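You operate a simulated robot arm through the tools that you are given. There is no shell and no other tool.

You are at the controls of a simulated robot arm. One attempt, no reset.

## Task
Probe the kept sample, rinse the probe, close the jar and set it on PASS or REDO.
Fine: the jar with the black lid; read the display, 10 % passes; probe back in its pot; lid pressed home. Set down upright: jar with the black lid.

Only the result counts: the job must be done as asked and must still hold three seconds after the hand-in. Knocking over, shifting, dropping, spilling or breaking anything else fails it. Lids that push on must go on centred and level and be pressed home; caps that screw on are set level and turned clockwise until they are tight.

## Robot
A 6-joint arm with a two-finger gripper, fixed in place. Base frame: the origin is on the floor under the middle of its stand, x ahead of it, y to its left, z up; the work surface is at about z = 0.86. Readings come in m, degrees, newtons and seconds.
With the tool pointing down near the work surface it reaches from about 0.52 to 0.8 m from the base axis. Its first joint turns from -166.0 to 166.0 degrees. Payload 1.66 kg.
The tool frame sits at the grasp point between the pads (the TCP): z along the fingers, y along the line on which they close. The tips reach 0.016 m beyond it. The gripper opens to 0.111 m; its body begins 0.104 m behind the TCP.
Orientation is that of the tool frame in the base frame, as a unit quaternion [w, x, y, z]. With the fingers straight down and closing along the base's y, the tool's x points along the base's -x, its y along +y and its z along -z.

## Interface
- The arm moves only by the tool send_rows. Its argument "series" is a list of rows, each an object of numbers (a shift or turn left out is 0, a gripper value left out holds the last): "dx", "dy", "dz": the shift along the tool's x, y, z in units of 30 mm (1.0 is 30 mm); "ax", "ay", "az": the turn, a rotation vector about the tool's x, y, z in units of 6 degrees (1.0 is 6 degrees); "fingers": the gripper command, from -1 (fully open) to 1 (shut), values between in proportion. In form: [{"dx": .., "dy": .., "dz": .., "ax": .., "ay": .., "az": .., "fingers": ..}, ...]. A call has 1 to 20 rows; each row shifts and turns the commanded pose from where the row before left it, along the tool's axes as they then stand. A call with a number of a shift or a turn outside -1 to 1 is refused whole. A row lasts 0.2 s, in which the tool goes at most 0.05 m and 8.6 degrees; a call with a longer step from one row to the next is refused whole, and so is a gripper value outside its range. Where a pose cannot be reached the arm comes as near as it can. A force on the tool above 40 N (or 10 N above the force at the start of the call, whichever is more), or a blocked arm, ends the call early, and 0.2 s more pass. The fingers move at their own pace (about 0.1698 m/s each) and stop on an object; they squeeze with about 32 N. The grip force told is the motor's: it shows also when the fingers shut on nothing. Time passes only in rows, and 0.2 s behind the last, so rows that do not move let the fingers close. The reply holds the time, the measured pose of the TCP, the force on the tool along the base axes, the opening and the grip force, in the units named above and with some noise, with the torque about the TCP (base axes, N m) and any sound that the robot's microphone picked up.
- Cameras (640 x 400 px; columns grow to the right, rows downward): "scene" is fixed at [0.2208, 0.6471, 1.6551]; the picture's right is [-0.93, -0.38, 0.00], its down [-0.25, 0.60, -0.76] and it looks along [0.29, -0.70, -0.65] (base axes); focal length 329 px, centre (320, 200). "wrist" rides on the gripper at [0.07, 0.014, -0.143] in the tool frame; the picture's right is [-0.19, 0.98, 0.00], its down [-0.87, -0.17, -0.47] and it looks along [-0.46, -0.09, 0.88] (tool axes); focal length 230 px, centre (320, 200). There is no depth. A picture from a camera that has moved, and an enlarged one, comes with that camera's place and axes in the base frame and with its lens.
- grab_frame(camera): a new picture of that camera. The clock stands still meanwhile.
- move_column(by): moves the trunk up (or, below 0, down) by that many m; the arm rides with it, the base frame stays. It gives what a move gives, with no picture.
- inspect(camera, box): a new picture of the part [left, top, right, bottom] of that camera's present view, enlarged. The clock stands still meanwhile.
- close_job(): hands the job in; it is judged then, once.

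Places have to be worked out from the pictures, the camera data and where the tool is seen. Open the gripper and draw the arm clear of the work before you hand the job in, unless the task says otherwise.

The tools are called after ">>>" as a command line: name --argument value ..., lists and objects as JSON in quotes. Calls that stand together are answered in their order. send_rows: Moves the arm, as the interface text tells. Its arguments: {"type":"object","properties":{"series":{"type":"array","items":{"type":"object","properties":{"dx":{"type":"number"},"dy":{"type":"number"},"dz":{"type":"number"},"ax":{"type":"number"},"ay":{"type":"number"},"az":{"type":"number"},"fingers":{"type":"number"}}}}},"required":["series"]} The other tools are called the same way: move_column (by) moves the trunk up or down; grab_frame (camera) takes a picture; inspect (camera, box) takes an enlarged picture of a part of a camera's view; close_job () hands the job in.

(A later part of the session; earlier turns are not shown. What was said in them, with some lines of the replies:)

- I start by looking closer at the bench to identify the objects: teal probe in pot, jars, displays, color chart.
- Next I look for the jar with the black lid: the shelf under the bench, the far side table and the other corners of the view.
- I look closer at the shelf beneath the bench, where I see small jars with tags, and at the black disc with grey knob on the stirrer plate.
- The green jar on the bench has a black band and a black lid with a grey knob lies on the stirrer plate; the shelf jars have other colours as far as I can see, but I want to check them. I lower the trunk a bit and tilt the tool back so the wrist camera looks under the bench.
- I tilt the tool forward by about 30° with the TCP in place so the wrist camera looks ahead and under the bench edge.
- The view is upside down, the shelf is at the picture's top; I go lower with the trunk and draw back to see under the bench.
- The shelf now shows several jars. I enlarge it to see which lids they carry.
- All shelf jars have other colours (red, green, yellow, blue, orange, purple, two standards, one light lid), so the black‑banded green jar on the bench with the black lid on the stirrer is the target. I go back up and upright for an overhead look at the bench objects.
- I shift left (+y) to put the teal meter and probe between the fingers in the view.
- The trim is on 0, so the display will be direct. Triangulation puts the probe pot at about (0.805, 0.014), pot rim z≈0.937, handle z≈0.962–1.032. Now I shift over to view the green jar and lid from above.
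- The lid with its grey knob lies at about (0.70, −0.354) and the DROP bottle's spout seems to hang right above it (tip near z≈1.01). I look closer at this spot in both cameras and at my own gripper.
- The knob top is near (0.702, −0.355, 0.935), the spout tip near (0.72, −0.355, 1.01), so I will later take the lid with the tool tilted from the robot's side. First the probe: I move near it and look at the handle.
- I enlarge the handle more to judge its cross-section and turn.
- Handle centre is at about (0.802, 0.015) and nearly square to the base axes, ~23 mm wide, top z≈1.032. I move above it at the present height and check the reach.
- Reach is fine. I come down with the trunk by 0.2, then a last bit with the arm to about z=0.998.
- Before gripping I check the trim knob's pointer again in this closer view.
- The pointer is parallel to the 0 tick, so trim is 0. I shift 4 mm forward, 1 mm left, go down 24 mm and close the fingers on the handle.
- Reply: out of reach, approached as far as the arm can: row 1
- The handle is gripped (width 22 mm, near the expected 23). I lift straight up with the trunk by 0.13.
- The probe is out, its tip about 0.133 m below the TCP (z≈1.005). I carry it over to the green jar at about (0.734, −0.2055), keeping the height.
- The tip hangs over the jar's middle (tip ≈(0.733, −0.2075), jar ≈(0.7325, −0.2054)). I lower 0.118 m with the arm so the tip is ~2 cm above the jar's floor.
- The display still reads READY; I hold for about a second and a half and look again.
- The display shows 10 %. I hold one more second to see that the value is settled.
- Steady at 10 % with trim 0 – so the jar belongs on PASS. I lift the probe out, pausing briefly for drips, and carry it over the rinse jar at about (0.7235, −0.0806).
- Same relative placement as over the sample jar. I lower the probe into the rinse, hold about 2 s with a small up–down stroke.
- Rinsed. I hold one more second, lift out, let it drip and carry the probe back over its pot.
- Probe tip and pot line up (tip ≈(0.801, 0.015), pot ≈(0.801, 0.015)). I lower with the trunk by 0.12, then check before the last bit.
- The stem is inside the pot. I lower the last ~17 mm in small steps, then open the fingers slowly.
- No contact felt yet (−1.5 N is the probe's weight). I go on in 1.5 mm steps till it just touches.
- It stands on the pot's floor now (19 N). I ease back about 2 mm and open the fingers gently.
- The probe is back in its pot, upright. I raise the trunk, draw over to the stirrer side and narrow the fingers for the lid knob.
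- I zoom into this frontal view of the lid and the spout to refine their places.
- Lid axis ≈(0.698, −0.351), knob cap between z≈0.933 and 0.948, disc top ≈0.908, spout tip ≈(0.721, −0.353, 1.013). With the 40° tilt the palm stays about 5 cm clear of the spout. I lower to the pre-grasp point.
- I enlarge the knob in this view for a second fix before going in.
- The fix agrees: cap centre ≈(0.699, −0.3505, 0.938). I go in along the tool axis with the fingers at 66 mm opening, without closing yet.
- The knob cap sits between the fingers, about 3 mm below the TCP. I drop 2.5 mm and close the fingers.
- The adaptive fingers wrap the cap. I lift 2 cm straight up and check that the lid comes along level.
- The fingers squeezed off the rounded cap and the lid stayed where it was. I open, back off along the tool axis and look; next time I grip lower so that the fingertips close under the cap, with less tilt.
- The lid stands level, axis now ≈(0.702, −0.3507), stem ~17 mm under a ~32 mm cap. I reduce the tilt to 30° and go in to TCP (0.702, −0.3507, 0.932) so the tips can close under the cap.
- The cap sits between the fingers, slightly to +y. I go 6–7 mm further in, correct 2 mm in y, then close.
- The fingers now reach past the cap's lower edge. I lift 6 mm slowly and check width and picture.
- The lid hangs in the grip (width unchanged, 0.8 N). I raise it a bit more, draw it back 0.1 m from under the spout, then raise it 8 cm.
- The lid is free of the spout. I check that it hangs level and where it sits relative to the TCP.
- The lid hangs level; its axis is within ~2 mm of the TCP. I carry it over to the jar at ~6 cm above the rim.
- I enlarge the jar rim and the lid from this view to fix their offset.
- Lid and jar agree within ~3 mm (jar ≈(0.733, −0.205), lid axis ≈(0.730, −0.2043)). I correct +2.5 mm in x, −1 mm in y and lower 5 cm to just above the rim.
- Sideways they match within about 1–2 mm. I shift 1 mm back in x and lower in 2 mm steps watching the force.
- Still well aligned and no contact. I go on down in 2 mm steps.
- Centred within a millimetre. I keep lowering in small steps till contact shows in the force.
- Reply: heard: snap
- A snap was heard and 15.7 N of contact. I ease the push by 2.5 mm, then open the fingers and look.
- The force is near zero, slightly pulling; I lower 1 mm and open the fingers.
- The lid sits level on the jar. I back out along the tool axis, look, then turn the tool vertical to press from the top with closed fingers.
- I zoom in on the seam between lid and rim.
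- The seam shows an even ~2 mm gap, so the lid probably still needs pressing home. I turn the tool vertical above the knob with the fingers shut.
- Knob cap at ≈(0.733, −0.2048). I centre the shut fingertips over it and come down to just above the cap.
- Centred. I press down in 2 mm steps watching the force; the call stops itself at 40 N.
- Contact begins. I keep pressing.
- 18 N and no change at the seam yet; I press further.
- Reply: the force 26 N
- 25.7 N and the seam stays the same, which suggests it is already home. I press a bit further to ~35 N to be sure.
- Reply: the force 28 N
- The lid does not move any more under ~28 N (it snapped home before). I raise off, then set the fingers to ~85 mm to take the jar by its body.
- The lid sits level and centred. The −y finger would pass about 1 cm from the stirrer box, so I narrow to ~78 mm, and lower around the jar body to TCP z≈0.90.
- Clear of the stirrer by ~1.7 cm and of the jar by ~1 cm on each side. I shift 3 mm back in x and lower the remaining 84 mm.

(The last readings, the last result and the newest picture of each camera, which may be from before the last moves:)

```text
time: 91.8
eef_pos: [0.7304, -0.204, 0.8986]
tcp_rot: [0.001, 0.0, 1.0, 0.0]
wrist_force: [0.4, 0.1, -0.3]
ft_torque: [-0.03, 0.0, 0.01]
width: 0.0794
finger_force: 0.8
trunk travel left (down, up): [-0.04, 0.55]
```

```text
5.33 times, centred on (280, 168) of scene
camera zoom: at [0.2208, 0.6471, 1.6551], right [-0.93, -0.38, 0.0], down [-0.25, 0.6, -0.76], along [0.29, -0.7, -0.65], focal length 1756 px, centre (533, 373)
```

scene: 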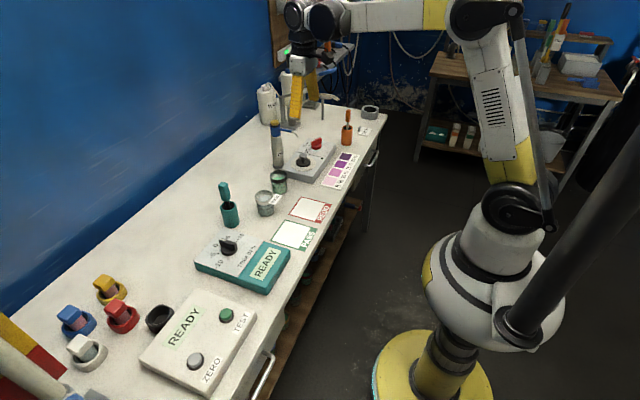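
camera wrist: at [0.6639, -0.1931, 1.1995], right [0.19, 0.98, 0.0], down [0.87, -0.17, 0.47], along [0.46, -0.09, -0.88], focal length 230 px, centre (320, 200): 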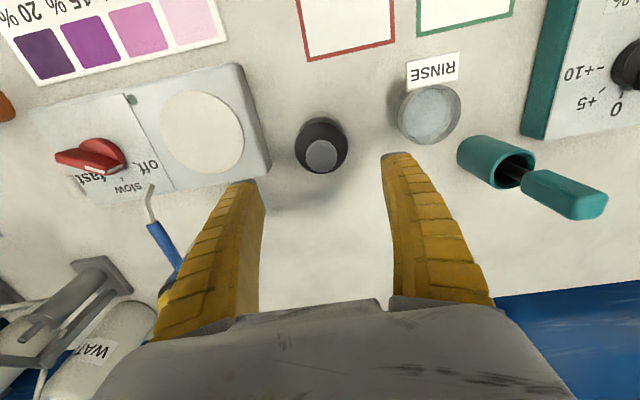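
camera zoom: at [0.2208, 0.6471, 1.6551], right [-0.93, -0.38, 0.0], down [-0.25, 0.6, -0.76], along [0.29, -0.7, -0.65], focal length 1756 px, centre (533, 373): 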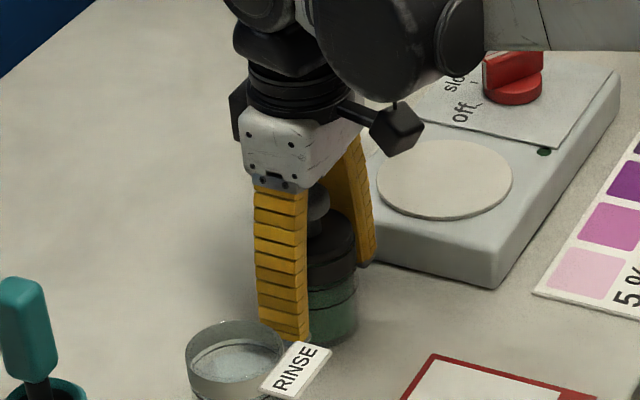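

Fingers straddle the jar body, palm clear of the knob. I close on the jar.

>>> send_rows --series '[{"fingers": -0.25}, {"fingers": -0.15}, {"fingers": 0.1}, {"fingers": 0.5}, {"fingers": 1}, {}, {}]'

>>> inspect --camera "wrist" --box '[200, 60, 440, 240]'

>>> inspect --camera "scene" --box '[240, 130, 320, 205]'

```text
time: 93.4
eef_pos: [0.7308, -0.205, 0.8986]
tcp_rot: [0.0, -0.001, 1.0, 0.0]
wrist_force: [1.2, 0.2, 2.4]
ft_torque: [-0.01, -0.01, 0.01]
width: 0.0565
finger_force: 32.2
trunk travel left (down, up): [-0.04, 0.55]
```

```text
2.22 times, centred on (320, 150) of wrist
camera zoom: at [0.6612, -0.1918, 1.0437], right [0.19, 0.98, 0.0], down [0.87, -0.17, 0.47], along [0.46, -0.09, -0.88], focal length 511 px, centre (320, 311)
```

zoom: 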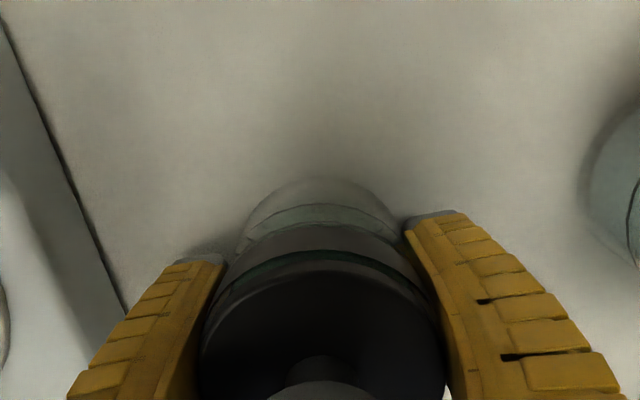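

```text
5.33 times, centred on (280, 168) of scene
camera zoom: at [0.2208, 0.6471, 1.6551], right [-0.93, -0.38, 0.0], down [-0.25, 0.6, -0.76], along [0.29, -0.7, -0.65], focal length 1756 px, centre (533, 373)
```

zoom: 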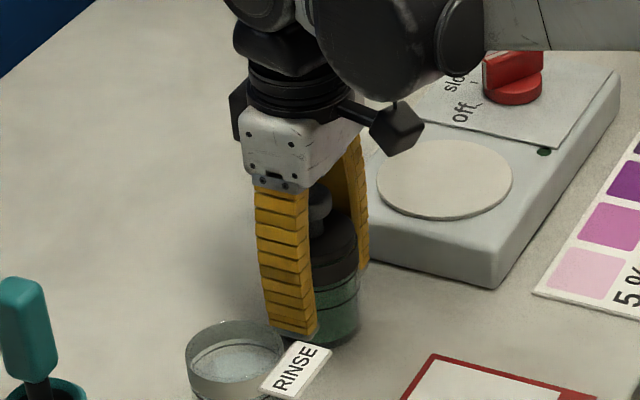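

The jar is gripped (width 56.5 mm, 32 N). I lift 2 cm slowly and check.

>>> send_rows --series '[{"dz": -0.15}, {"dz": -0.2}, {"dz": -0.3}, {}]'

>>> inspect --camera "scene" --box '[240, 130, 320, 205]'

>>> inspect --camera "wrist" --box '[200, 60, 440, 240]'

```text
time: 94.4
eef_pos: [0.73, -0.2057, 0.9185]
tcp_rot: [0.0, -0.001, 1.0, 0.0]
wrist_force: [0.8, -0.7, -2.4]
ft_torque: [-0.02, -0.01, 0.01]
width: 0.0561
finger_force: 32.2
trunk travel left (down, up): [-0.04, 0.55]
```

```text
5.33 times, centred on (280, 168) of scene
camera zoom: at [0.2208, 0.6471, 1.6551], right [-0.93, -0.38, 0.0], down [-0.25, 0.6, -0.76], along [0.29, -0.7, -0.65], focal length 1756 px, centre (533, 373)
```

zoom: 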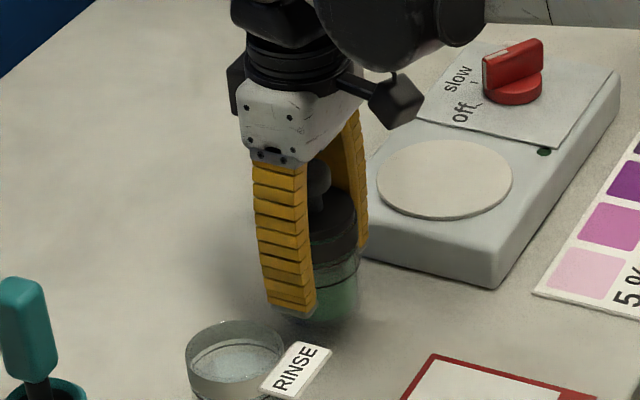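

```text
2.22 times, centred on (320, 150) of wrist
camera zoom: at [0.6608, -0.1925, 1.0632], right [0.19, 0.98, 0.0], down [0.87, -0.17, 0.47], along [0.46, -0.09, -0.88], focal length 511 px, centre (320, 311)
```

zoom: 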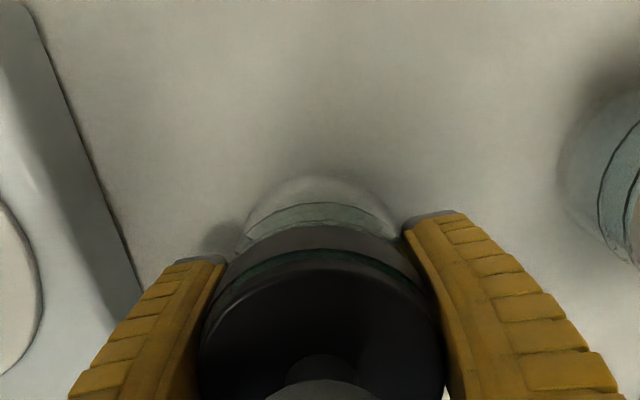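

The jar with lid hangs firmly (2.4 N). I lift to ~10 cm, go back in −x first, then across to PASS.

>>> send_rows --series '[{"dz": -0.5}, {"dz": -0.7}, {"dz": -0.7}, {"dz": -0.7}, {"dx": 0.4}, {"dx": 0.7}, {"dx": 0.8}, {"dx": 0.8}, {"dx": 0.8}, {"dx": 0.7}, {"dx": 0.47}, {}]'

>>> send_rows --series '[{"dy": 0.4}, {"dy": 0.7}, {"dy": 0.8}, {"dy": 0.8}, {"dy": 0.8}, {"dy": 0.8}, {"dy": 0.8}, {"dy": 0.7}, {"dy": 0.58}, {}]'

>>> grab_frame --camera "wrist"

>>> grab_frame --camera "scene"

>>> inspect --camera "scene" --box '[240, 160, 360, 270]'

```text
time: 97.0
eef_pos: [0.5902, -0.2037, 0.9966]
tcp_rot: [0.0, 0.0, 1.0, 0.0]
wrist_force: [1.0, 0.4, -2.7]
ft_torque: [-0.02, 0.01, 0.0]
width: 0.0556
finger_force: 31.8
trunk travel left (down, up): [-0.04, 0.55]
```

```text
time: 99.2
eef_pos: [0.5898, -0.0138, 0.997]
tcp_rot: [0.0, 0.001, 1.0, 0.001]
wrist_force: [-1.1, 0.2, -2.4]
ft_torque: [-0.01, -0.03, 0.03]
width: 0.0552
finger_force: 31.5
trunk travel left (down, up): [-0.04, 0.55]
```

```text
taken
camera wrist: at [0.5199, -0.0007, 1.1412], right [0.19, 0.98, 0.0], down [0.87, -0.17, 0.47], along [0.46, -0.09, -0.88], focal length 230 px, centre (320, 200)
```

wrist: 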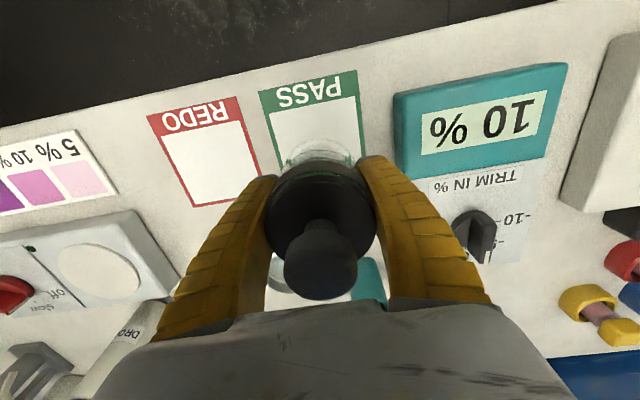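

```text
taken
```

scene: 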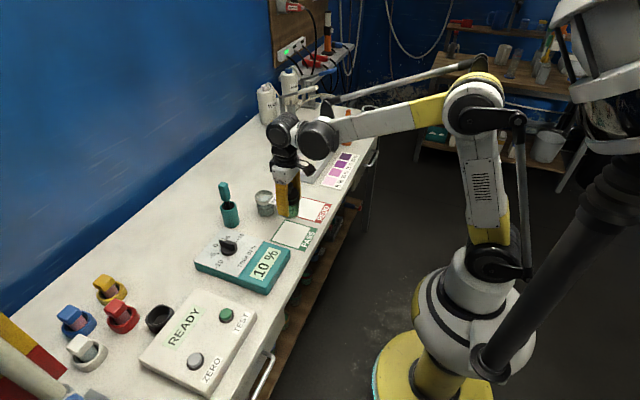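

```text
3.64 times, centred on (300, 215) of scene
camera zoom: at [0.2208, 0.6471, 1.6551], right [-0.93, -0.38, 0.0], down [-0.25, 0.6, -0.76], along [0.29, -0.7, -0.65], focal length 1197 px, centre (393, 146)
```

zoom: 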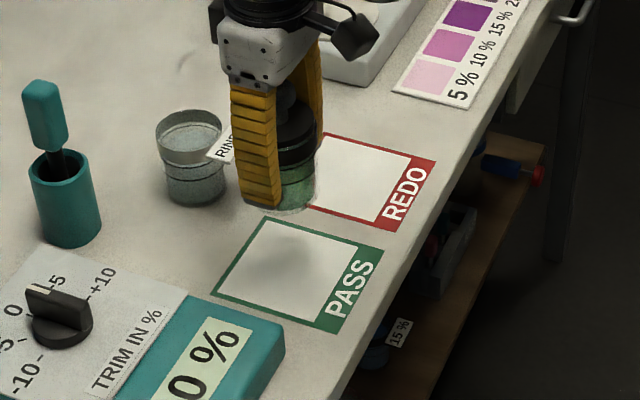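

The jar is over PASS's white field centre (≈(0.590, −0.0135)). I lower 9 cm, then feel for contact in small steps.

>>> send_rows --series '[{"dz": 0.6}, {"dz": 0.6}, {"dz": 0.6}, {"dz": 0.6}, {"dz": 0.5}, {"dz": 0.15}, {}]'

>>> inspect --camera "scene" --box '[240, 180, 340, 270]'

>>> inspect --camera "wrist" --box '[200, 60, 440, 240]'

```text
time: 100.8
eef_pos: [0.5898, -0.0137, 0.9047]
tcp_rot: [0.0, -0.001, 1.0, 0.0]
wrist_force: [-0.3, 0.5, -2.9]
ft_torque: [-0.02, 0.01, 0.02]
width: 0.0553
finger_force: 32.0
trunk travel left (down, up): [-0.04, 0.55]
```

```text
4.44 times, centred on (290, 225) of scene
camera zoom: at [0.2208, 0.6471, 1.6551], right [-0.93, -0.38, 0.0], down [-0.25, 0.6, -0.76], along [0.29, -0.7, -0.65], focal length 1463 px, centre (453, 89)
```

zoom: 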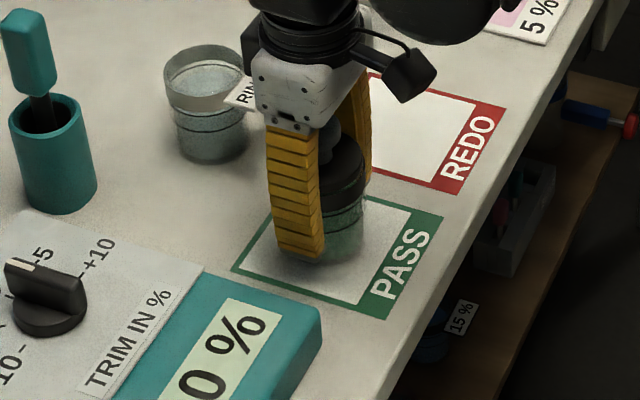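

```text
2.22 times, centred on (320, 150) of wrist
camera zoom: at [0.5206, -0.0005, 1.049], right [0.19, 0.98, 0.0], down [0.87, -0.17, 0.47], along [0.46, -0.09, -0.88], focal length 511 px, centre (320, 311)
```

zoom: 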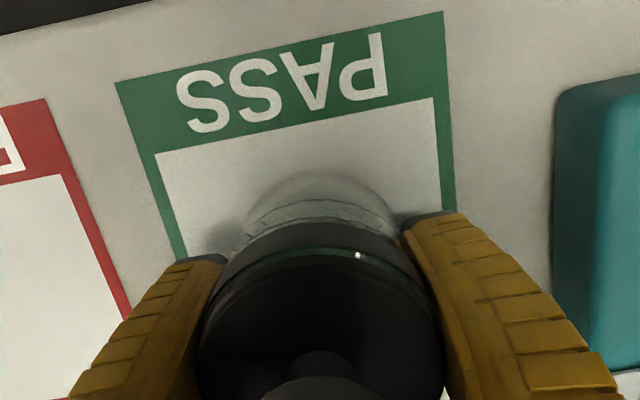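

Well placed inside the white field. I lower in 1.5 mm steps until it stands.

>>> send_rows --series '[{"dz": 0.05}, {"dz": 0.05}, {}]'

>>> send_rows --series '[{"dz": 0.05}, {}]'

```text
time: 101.6
eef_pos: [0.5904, -0.0144, 0.9021]
tcp_rot: [0.0, -0.001, 1.0, 0.001]
wrist_force: [-0.1, -0.9, -2.1]
ft_torque: [0.01, -0.03, 0.03]
width: 0.0552
finger_force: 31.7
trunk travel left (down, up): [-0.04, 0.55]
```

```text
time: 102.2
eef_pos: [0.5901, -0.0126, 0.9002]
tcp_rot: [0.001, 0.0, 1.0, 0.0]
wrist_force: [0.6, 0.3, -2.7]
ft_torque: [-0.01, -0.01, -0.01]
width: 0.055
finger_force: 32.1
trunk travel left (down, up): [-0.04, 0.55]
```

No contact yet; I go on in 1 mm steps.

>>> send_rows --series '[{"dz": 0.035}, {}]'

>>> send_rows --series '[{"dz": 0.035}, {}]'

```text
time: 102.8
eef_pos: [0.5912, -0.0122, 0.8993]
tcp_rot: [-0.001, -0.001, 1.0, 0.0]
wrist_force: [1.8, 0.2, 8.3]
ft_torque: [-0.01, 0.04, -0.03]
width: 0.0549
finger_force: 32.3
trunk travel left (down, up): [-0.04, 0.55]
```

```text
time: 103.4
eef_pos: [0.5901, -0.0132, 0.8996]
tcp_rot: [0.001, 0.0, 1.0, 0.0]
wrist_force: [7.1, 3.0, 22.2]
ft_torque: [0.04, 0.02, 0.03]
width: 0.0549
finger_force: 31.9
trunk travel left (down, up): [-0.04, 0.55]
```

The jar stands (22 N). I ease off 1.5 mm and open the fingers gently.

>>> send_rows --series '[{"dz": -0.05}, {}, {"fingers": 0.0}, {"fingers": -0.2}, {"fingers": -0.45}, {}, {}]'

>>> inspect --camera "scene" --box '[240, 180, 340, 270]'

>>> inspect --camera "wrist" --box '[200, 60, 440, 240]'

```text
time: 105.0
eef_pos: [0.591, -0.0132, 0.8988]
tcp_rot: [0.0, 0.0, 1.0, 0.0]
wrist_force: [-0.1, -0.3, 0.4]
ft_torque: [0.0, -0.01, 0.03]
width: 0.0817
finger_force: 0.8
trunk travel left (down, up): [-0.04, 0.55]
```

```text
4.44 times, centred on (290, 225) of scene
camera zoom: at [0.2208, 0.6471, 1.6551], right [-0.93, -0.38, 0.0], down [-0.25, 0.6, -0.76], along [0.29, -0.7, -0.65], focal length 1463 px, centre (453, 89)
```

zoom: 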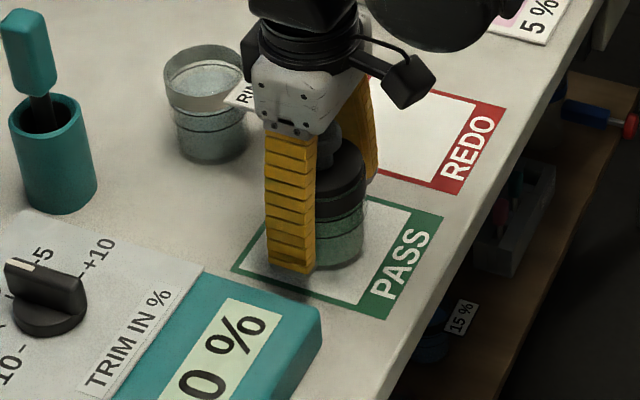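

```text
2.22 times, centred on (320, 150) of wrist
camera zoom: at [0.5213, -0.0005, 1.0432], right [0.19, 0.98, 0.0], down [0.87, -0.17, 0.47], along [0.46, -0.09, -0.88], focal length 511 px, centre (320, 311)
```

zoom: 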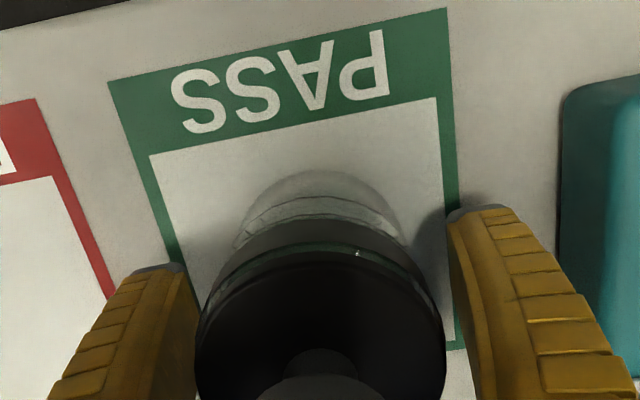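

The jar stands free on PASS. I raise straight up with the arm, clear of the knob, and look.

>>> send_rows --series '[{"dz": -0.3}, {"dz": -0.6}, {"dz": -0.8}, {"dz": -0.8}, {"dz": -0.8}, {"dz": -0.8}, {"dz": -0.8}, {}]'

>>> grab_frame --camera "wrist"

>>> inspect --camera "scene" --box '[240, 180, 340, 270]'

>>> inspect --camera "scene" --box '[275, 200, 315, 245]'

```text
time: 106.8
eef_pos: [0.5915, -0.0111, 1.0461]
tcp_rot: [0.0, -0.001, 1.0, 0.001]
wrist_force: [0.4, -0.3, 0.1]
ft_torque: [0.03, -0.02, -0.01]
width: 0.0818
finger_force: 1.1
trunk travel left (down, up): [-0.04, 0.55]
```

```text
taken
camera wrist: at [0.5217, 0.0014, 1.1899], right [0.19, 0.98, 0.0], down [0.87, -0.17, 0.47], along [0.46, -0.09, -0.88], focal length 230 px, centre (320, 200)
```

wrist: 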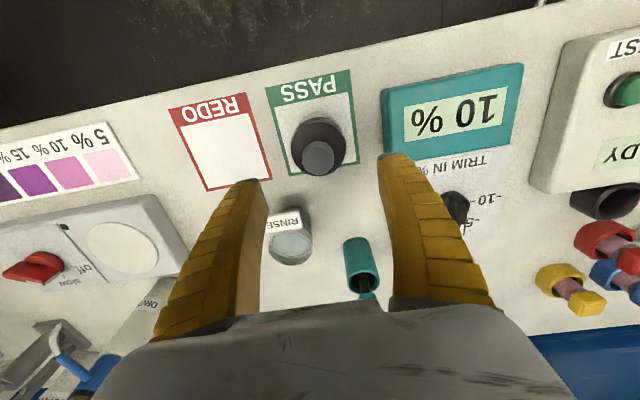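

```text
4.44 times, centred on (290, 225) of scene
camera zoom: at [0.2208, 0.6471, 1.6551], right [-0.93, -0.38, 0.0], down [-0.25, 0.6, -0.76], along [0.29, -0.7, -0.65], focal length 1463 px, centre (453, 89)
```

zoom: 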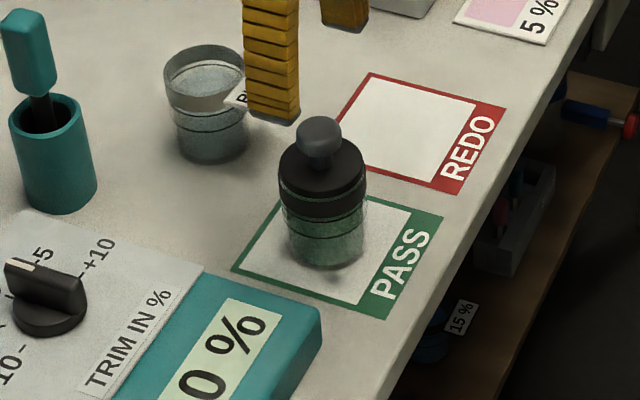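

```text
8.89 times, centred on (295, 222) of scene
camera zoom: at [0.2208, 0.6471, 1.6551], right [-0.93, -0.38, 0.0], down [-0.25, 0.6, -0.76], along [0.29, -0.7, -0.65], focal length 2927 px, centre (542, 0)
```

zoom: 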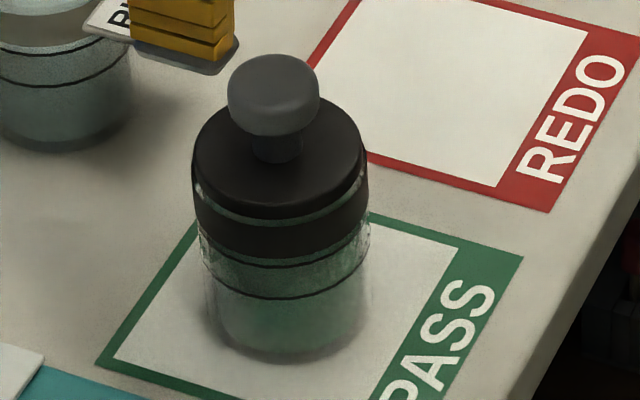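

The jar stands upright inside the white field of PASS with the lid on (after the snap the pull had shown the full jar weight, so it is locked). I raise the trunk, open the gripper fully and draw back.

>>> move_column --by 0.2

>>> send_rows --series '[{"fingers": -1}, {"dx": 0.6, "dy": -0.3}, {"dx": 0.6, "dy": -0.3}, {"dx": 0.6, "dy": -0.3}, {"dz": -0.5}, {"dz": -0.5}, {}, {}]'

>>> grab_frame --camera "scene"

>>> inspect --camera "scene" --box '[180, 170, 340, 300]'

>>> inspect --camera "scene" --box '[240, 70, 400, 200]'

>>> grab_frame --camera "wrist"

```text
time: 108.9
eef_pos: [0.5917, -0.0132, 1.2461]
tcp_rot: [0.0, 0.0, 1.0, 0.0]
wrist_force: [0.4, 0.0, -0.5]
ft_torque: [-0.01, 0.01, 0.02]
width: 0.0816
finger_force: 0.9
trunk travel left (down, up): [-0.24, 0.35]
```

```text
time: 110.7
eef_pos: [0.5368, -0.04, 1.2761]
tcp_rot: [0.0, 0.0, 1.0, 0.0]
wrist_force: [-0.3, 0.0, -0.1]
ft_torque: [0.0, 0.03, 0.03]
width: 0.1109
finger_force: 0.1
trunk travel left (down, up): [-0.24, 0.35]
```

```text
taken
```

scene: 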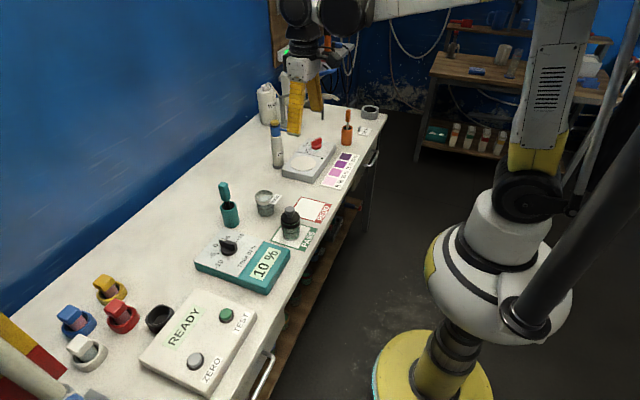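

```text
3.08 times, centred on (260, 235) of scene
camera zoom: at [0.2208, 0.6471, 1.6551], right [-0.93, -0.38, 0.0], down [-0.25, 0.6, -0.76], along [0.29, -0.7, -0.65], focal length 1013 px, centre (505, 92)
```

zoom: 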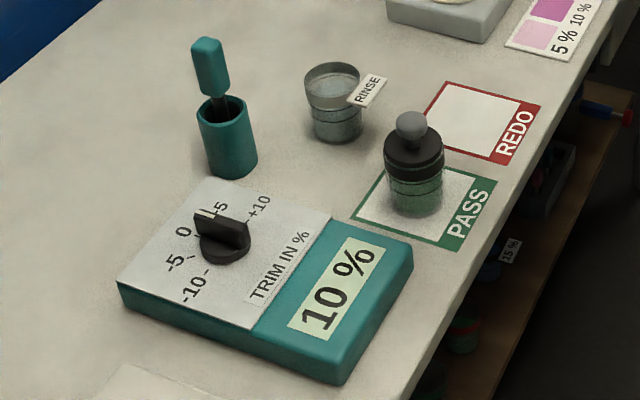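

```text
3.08 times, centred on (320, 135) of scene
camera zoom: at [0.2208, 0.6471, 1.6551], right [-0.93, -0.38, 0.0], down [-0.25, 0.6, -0.76], along [0.29, -0.7, -0.65], focal length 1013 px, centre (320, 400)
```

zoom: 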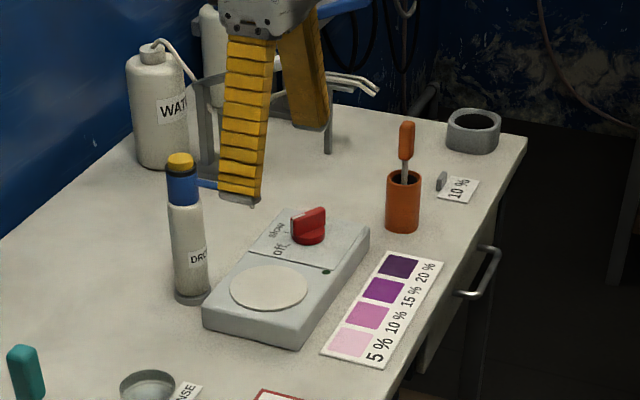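

```text
taken
camera wrist: at [0.4681, -0.0258, 1.4201], right [0.19, 0.98, 0.0], down [0.87, -0.17, 0.47], along [0.46, -0.09, -0.88], focal length 230 px, centre (320, 200)
```

wrist: 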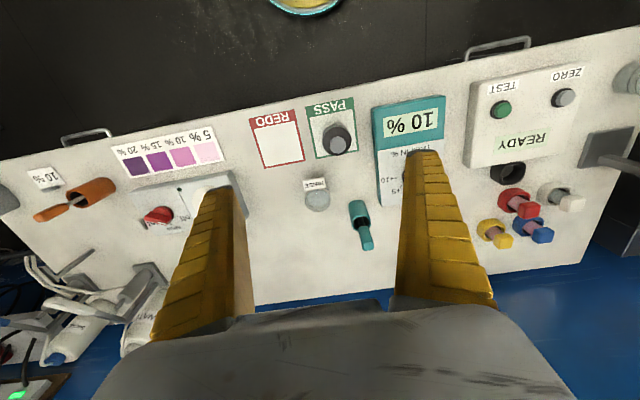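

Everything is in place: the probe is in its pot, the rinse, stirrer and bottles have not moved, and the lidded jar stands upright on PASS. The gripper is open and clear, so I hand the job in.

>>> close_job

```text
The job is handed in.
```

The sample in the black-lidded jar read 10 % on the display, so the closed jar now stands upright on PASS. I have handed the job in.

- **Reading:** the display held steady at 10 % with the trim knob at 0. I did not check the meter against the 10 % and 15 % standards on the shelf.
- **Probe:** I held it in the rinse jar for about three seconds, then put it back in its pot.
- **Lid:** it snapped on, and pressing straight down with about 28 N afterwards did not move it further. A thin, even seam still shows between lid and band. I take it as part of the jar, because lifting lightly by the knob after the snap pulled with about the weight of the whole jar.
- **One slip:** my first grip slid off the lid's knob while the lid lay on the stirrer. The lid shifted a few millimetres, and I took it again lower down.
- **Everything else:** nothing looked moved or spilled in the last pictures. The gripper is open and the arm is clear of the work.
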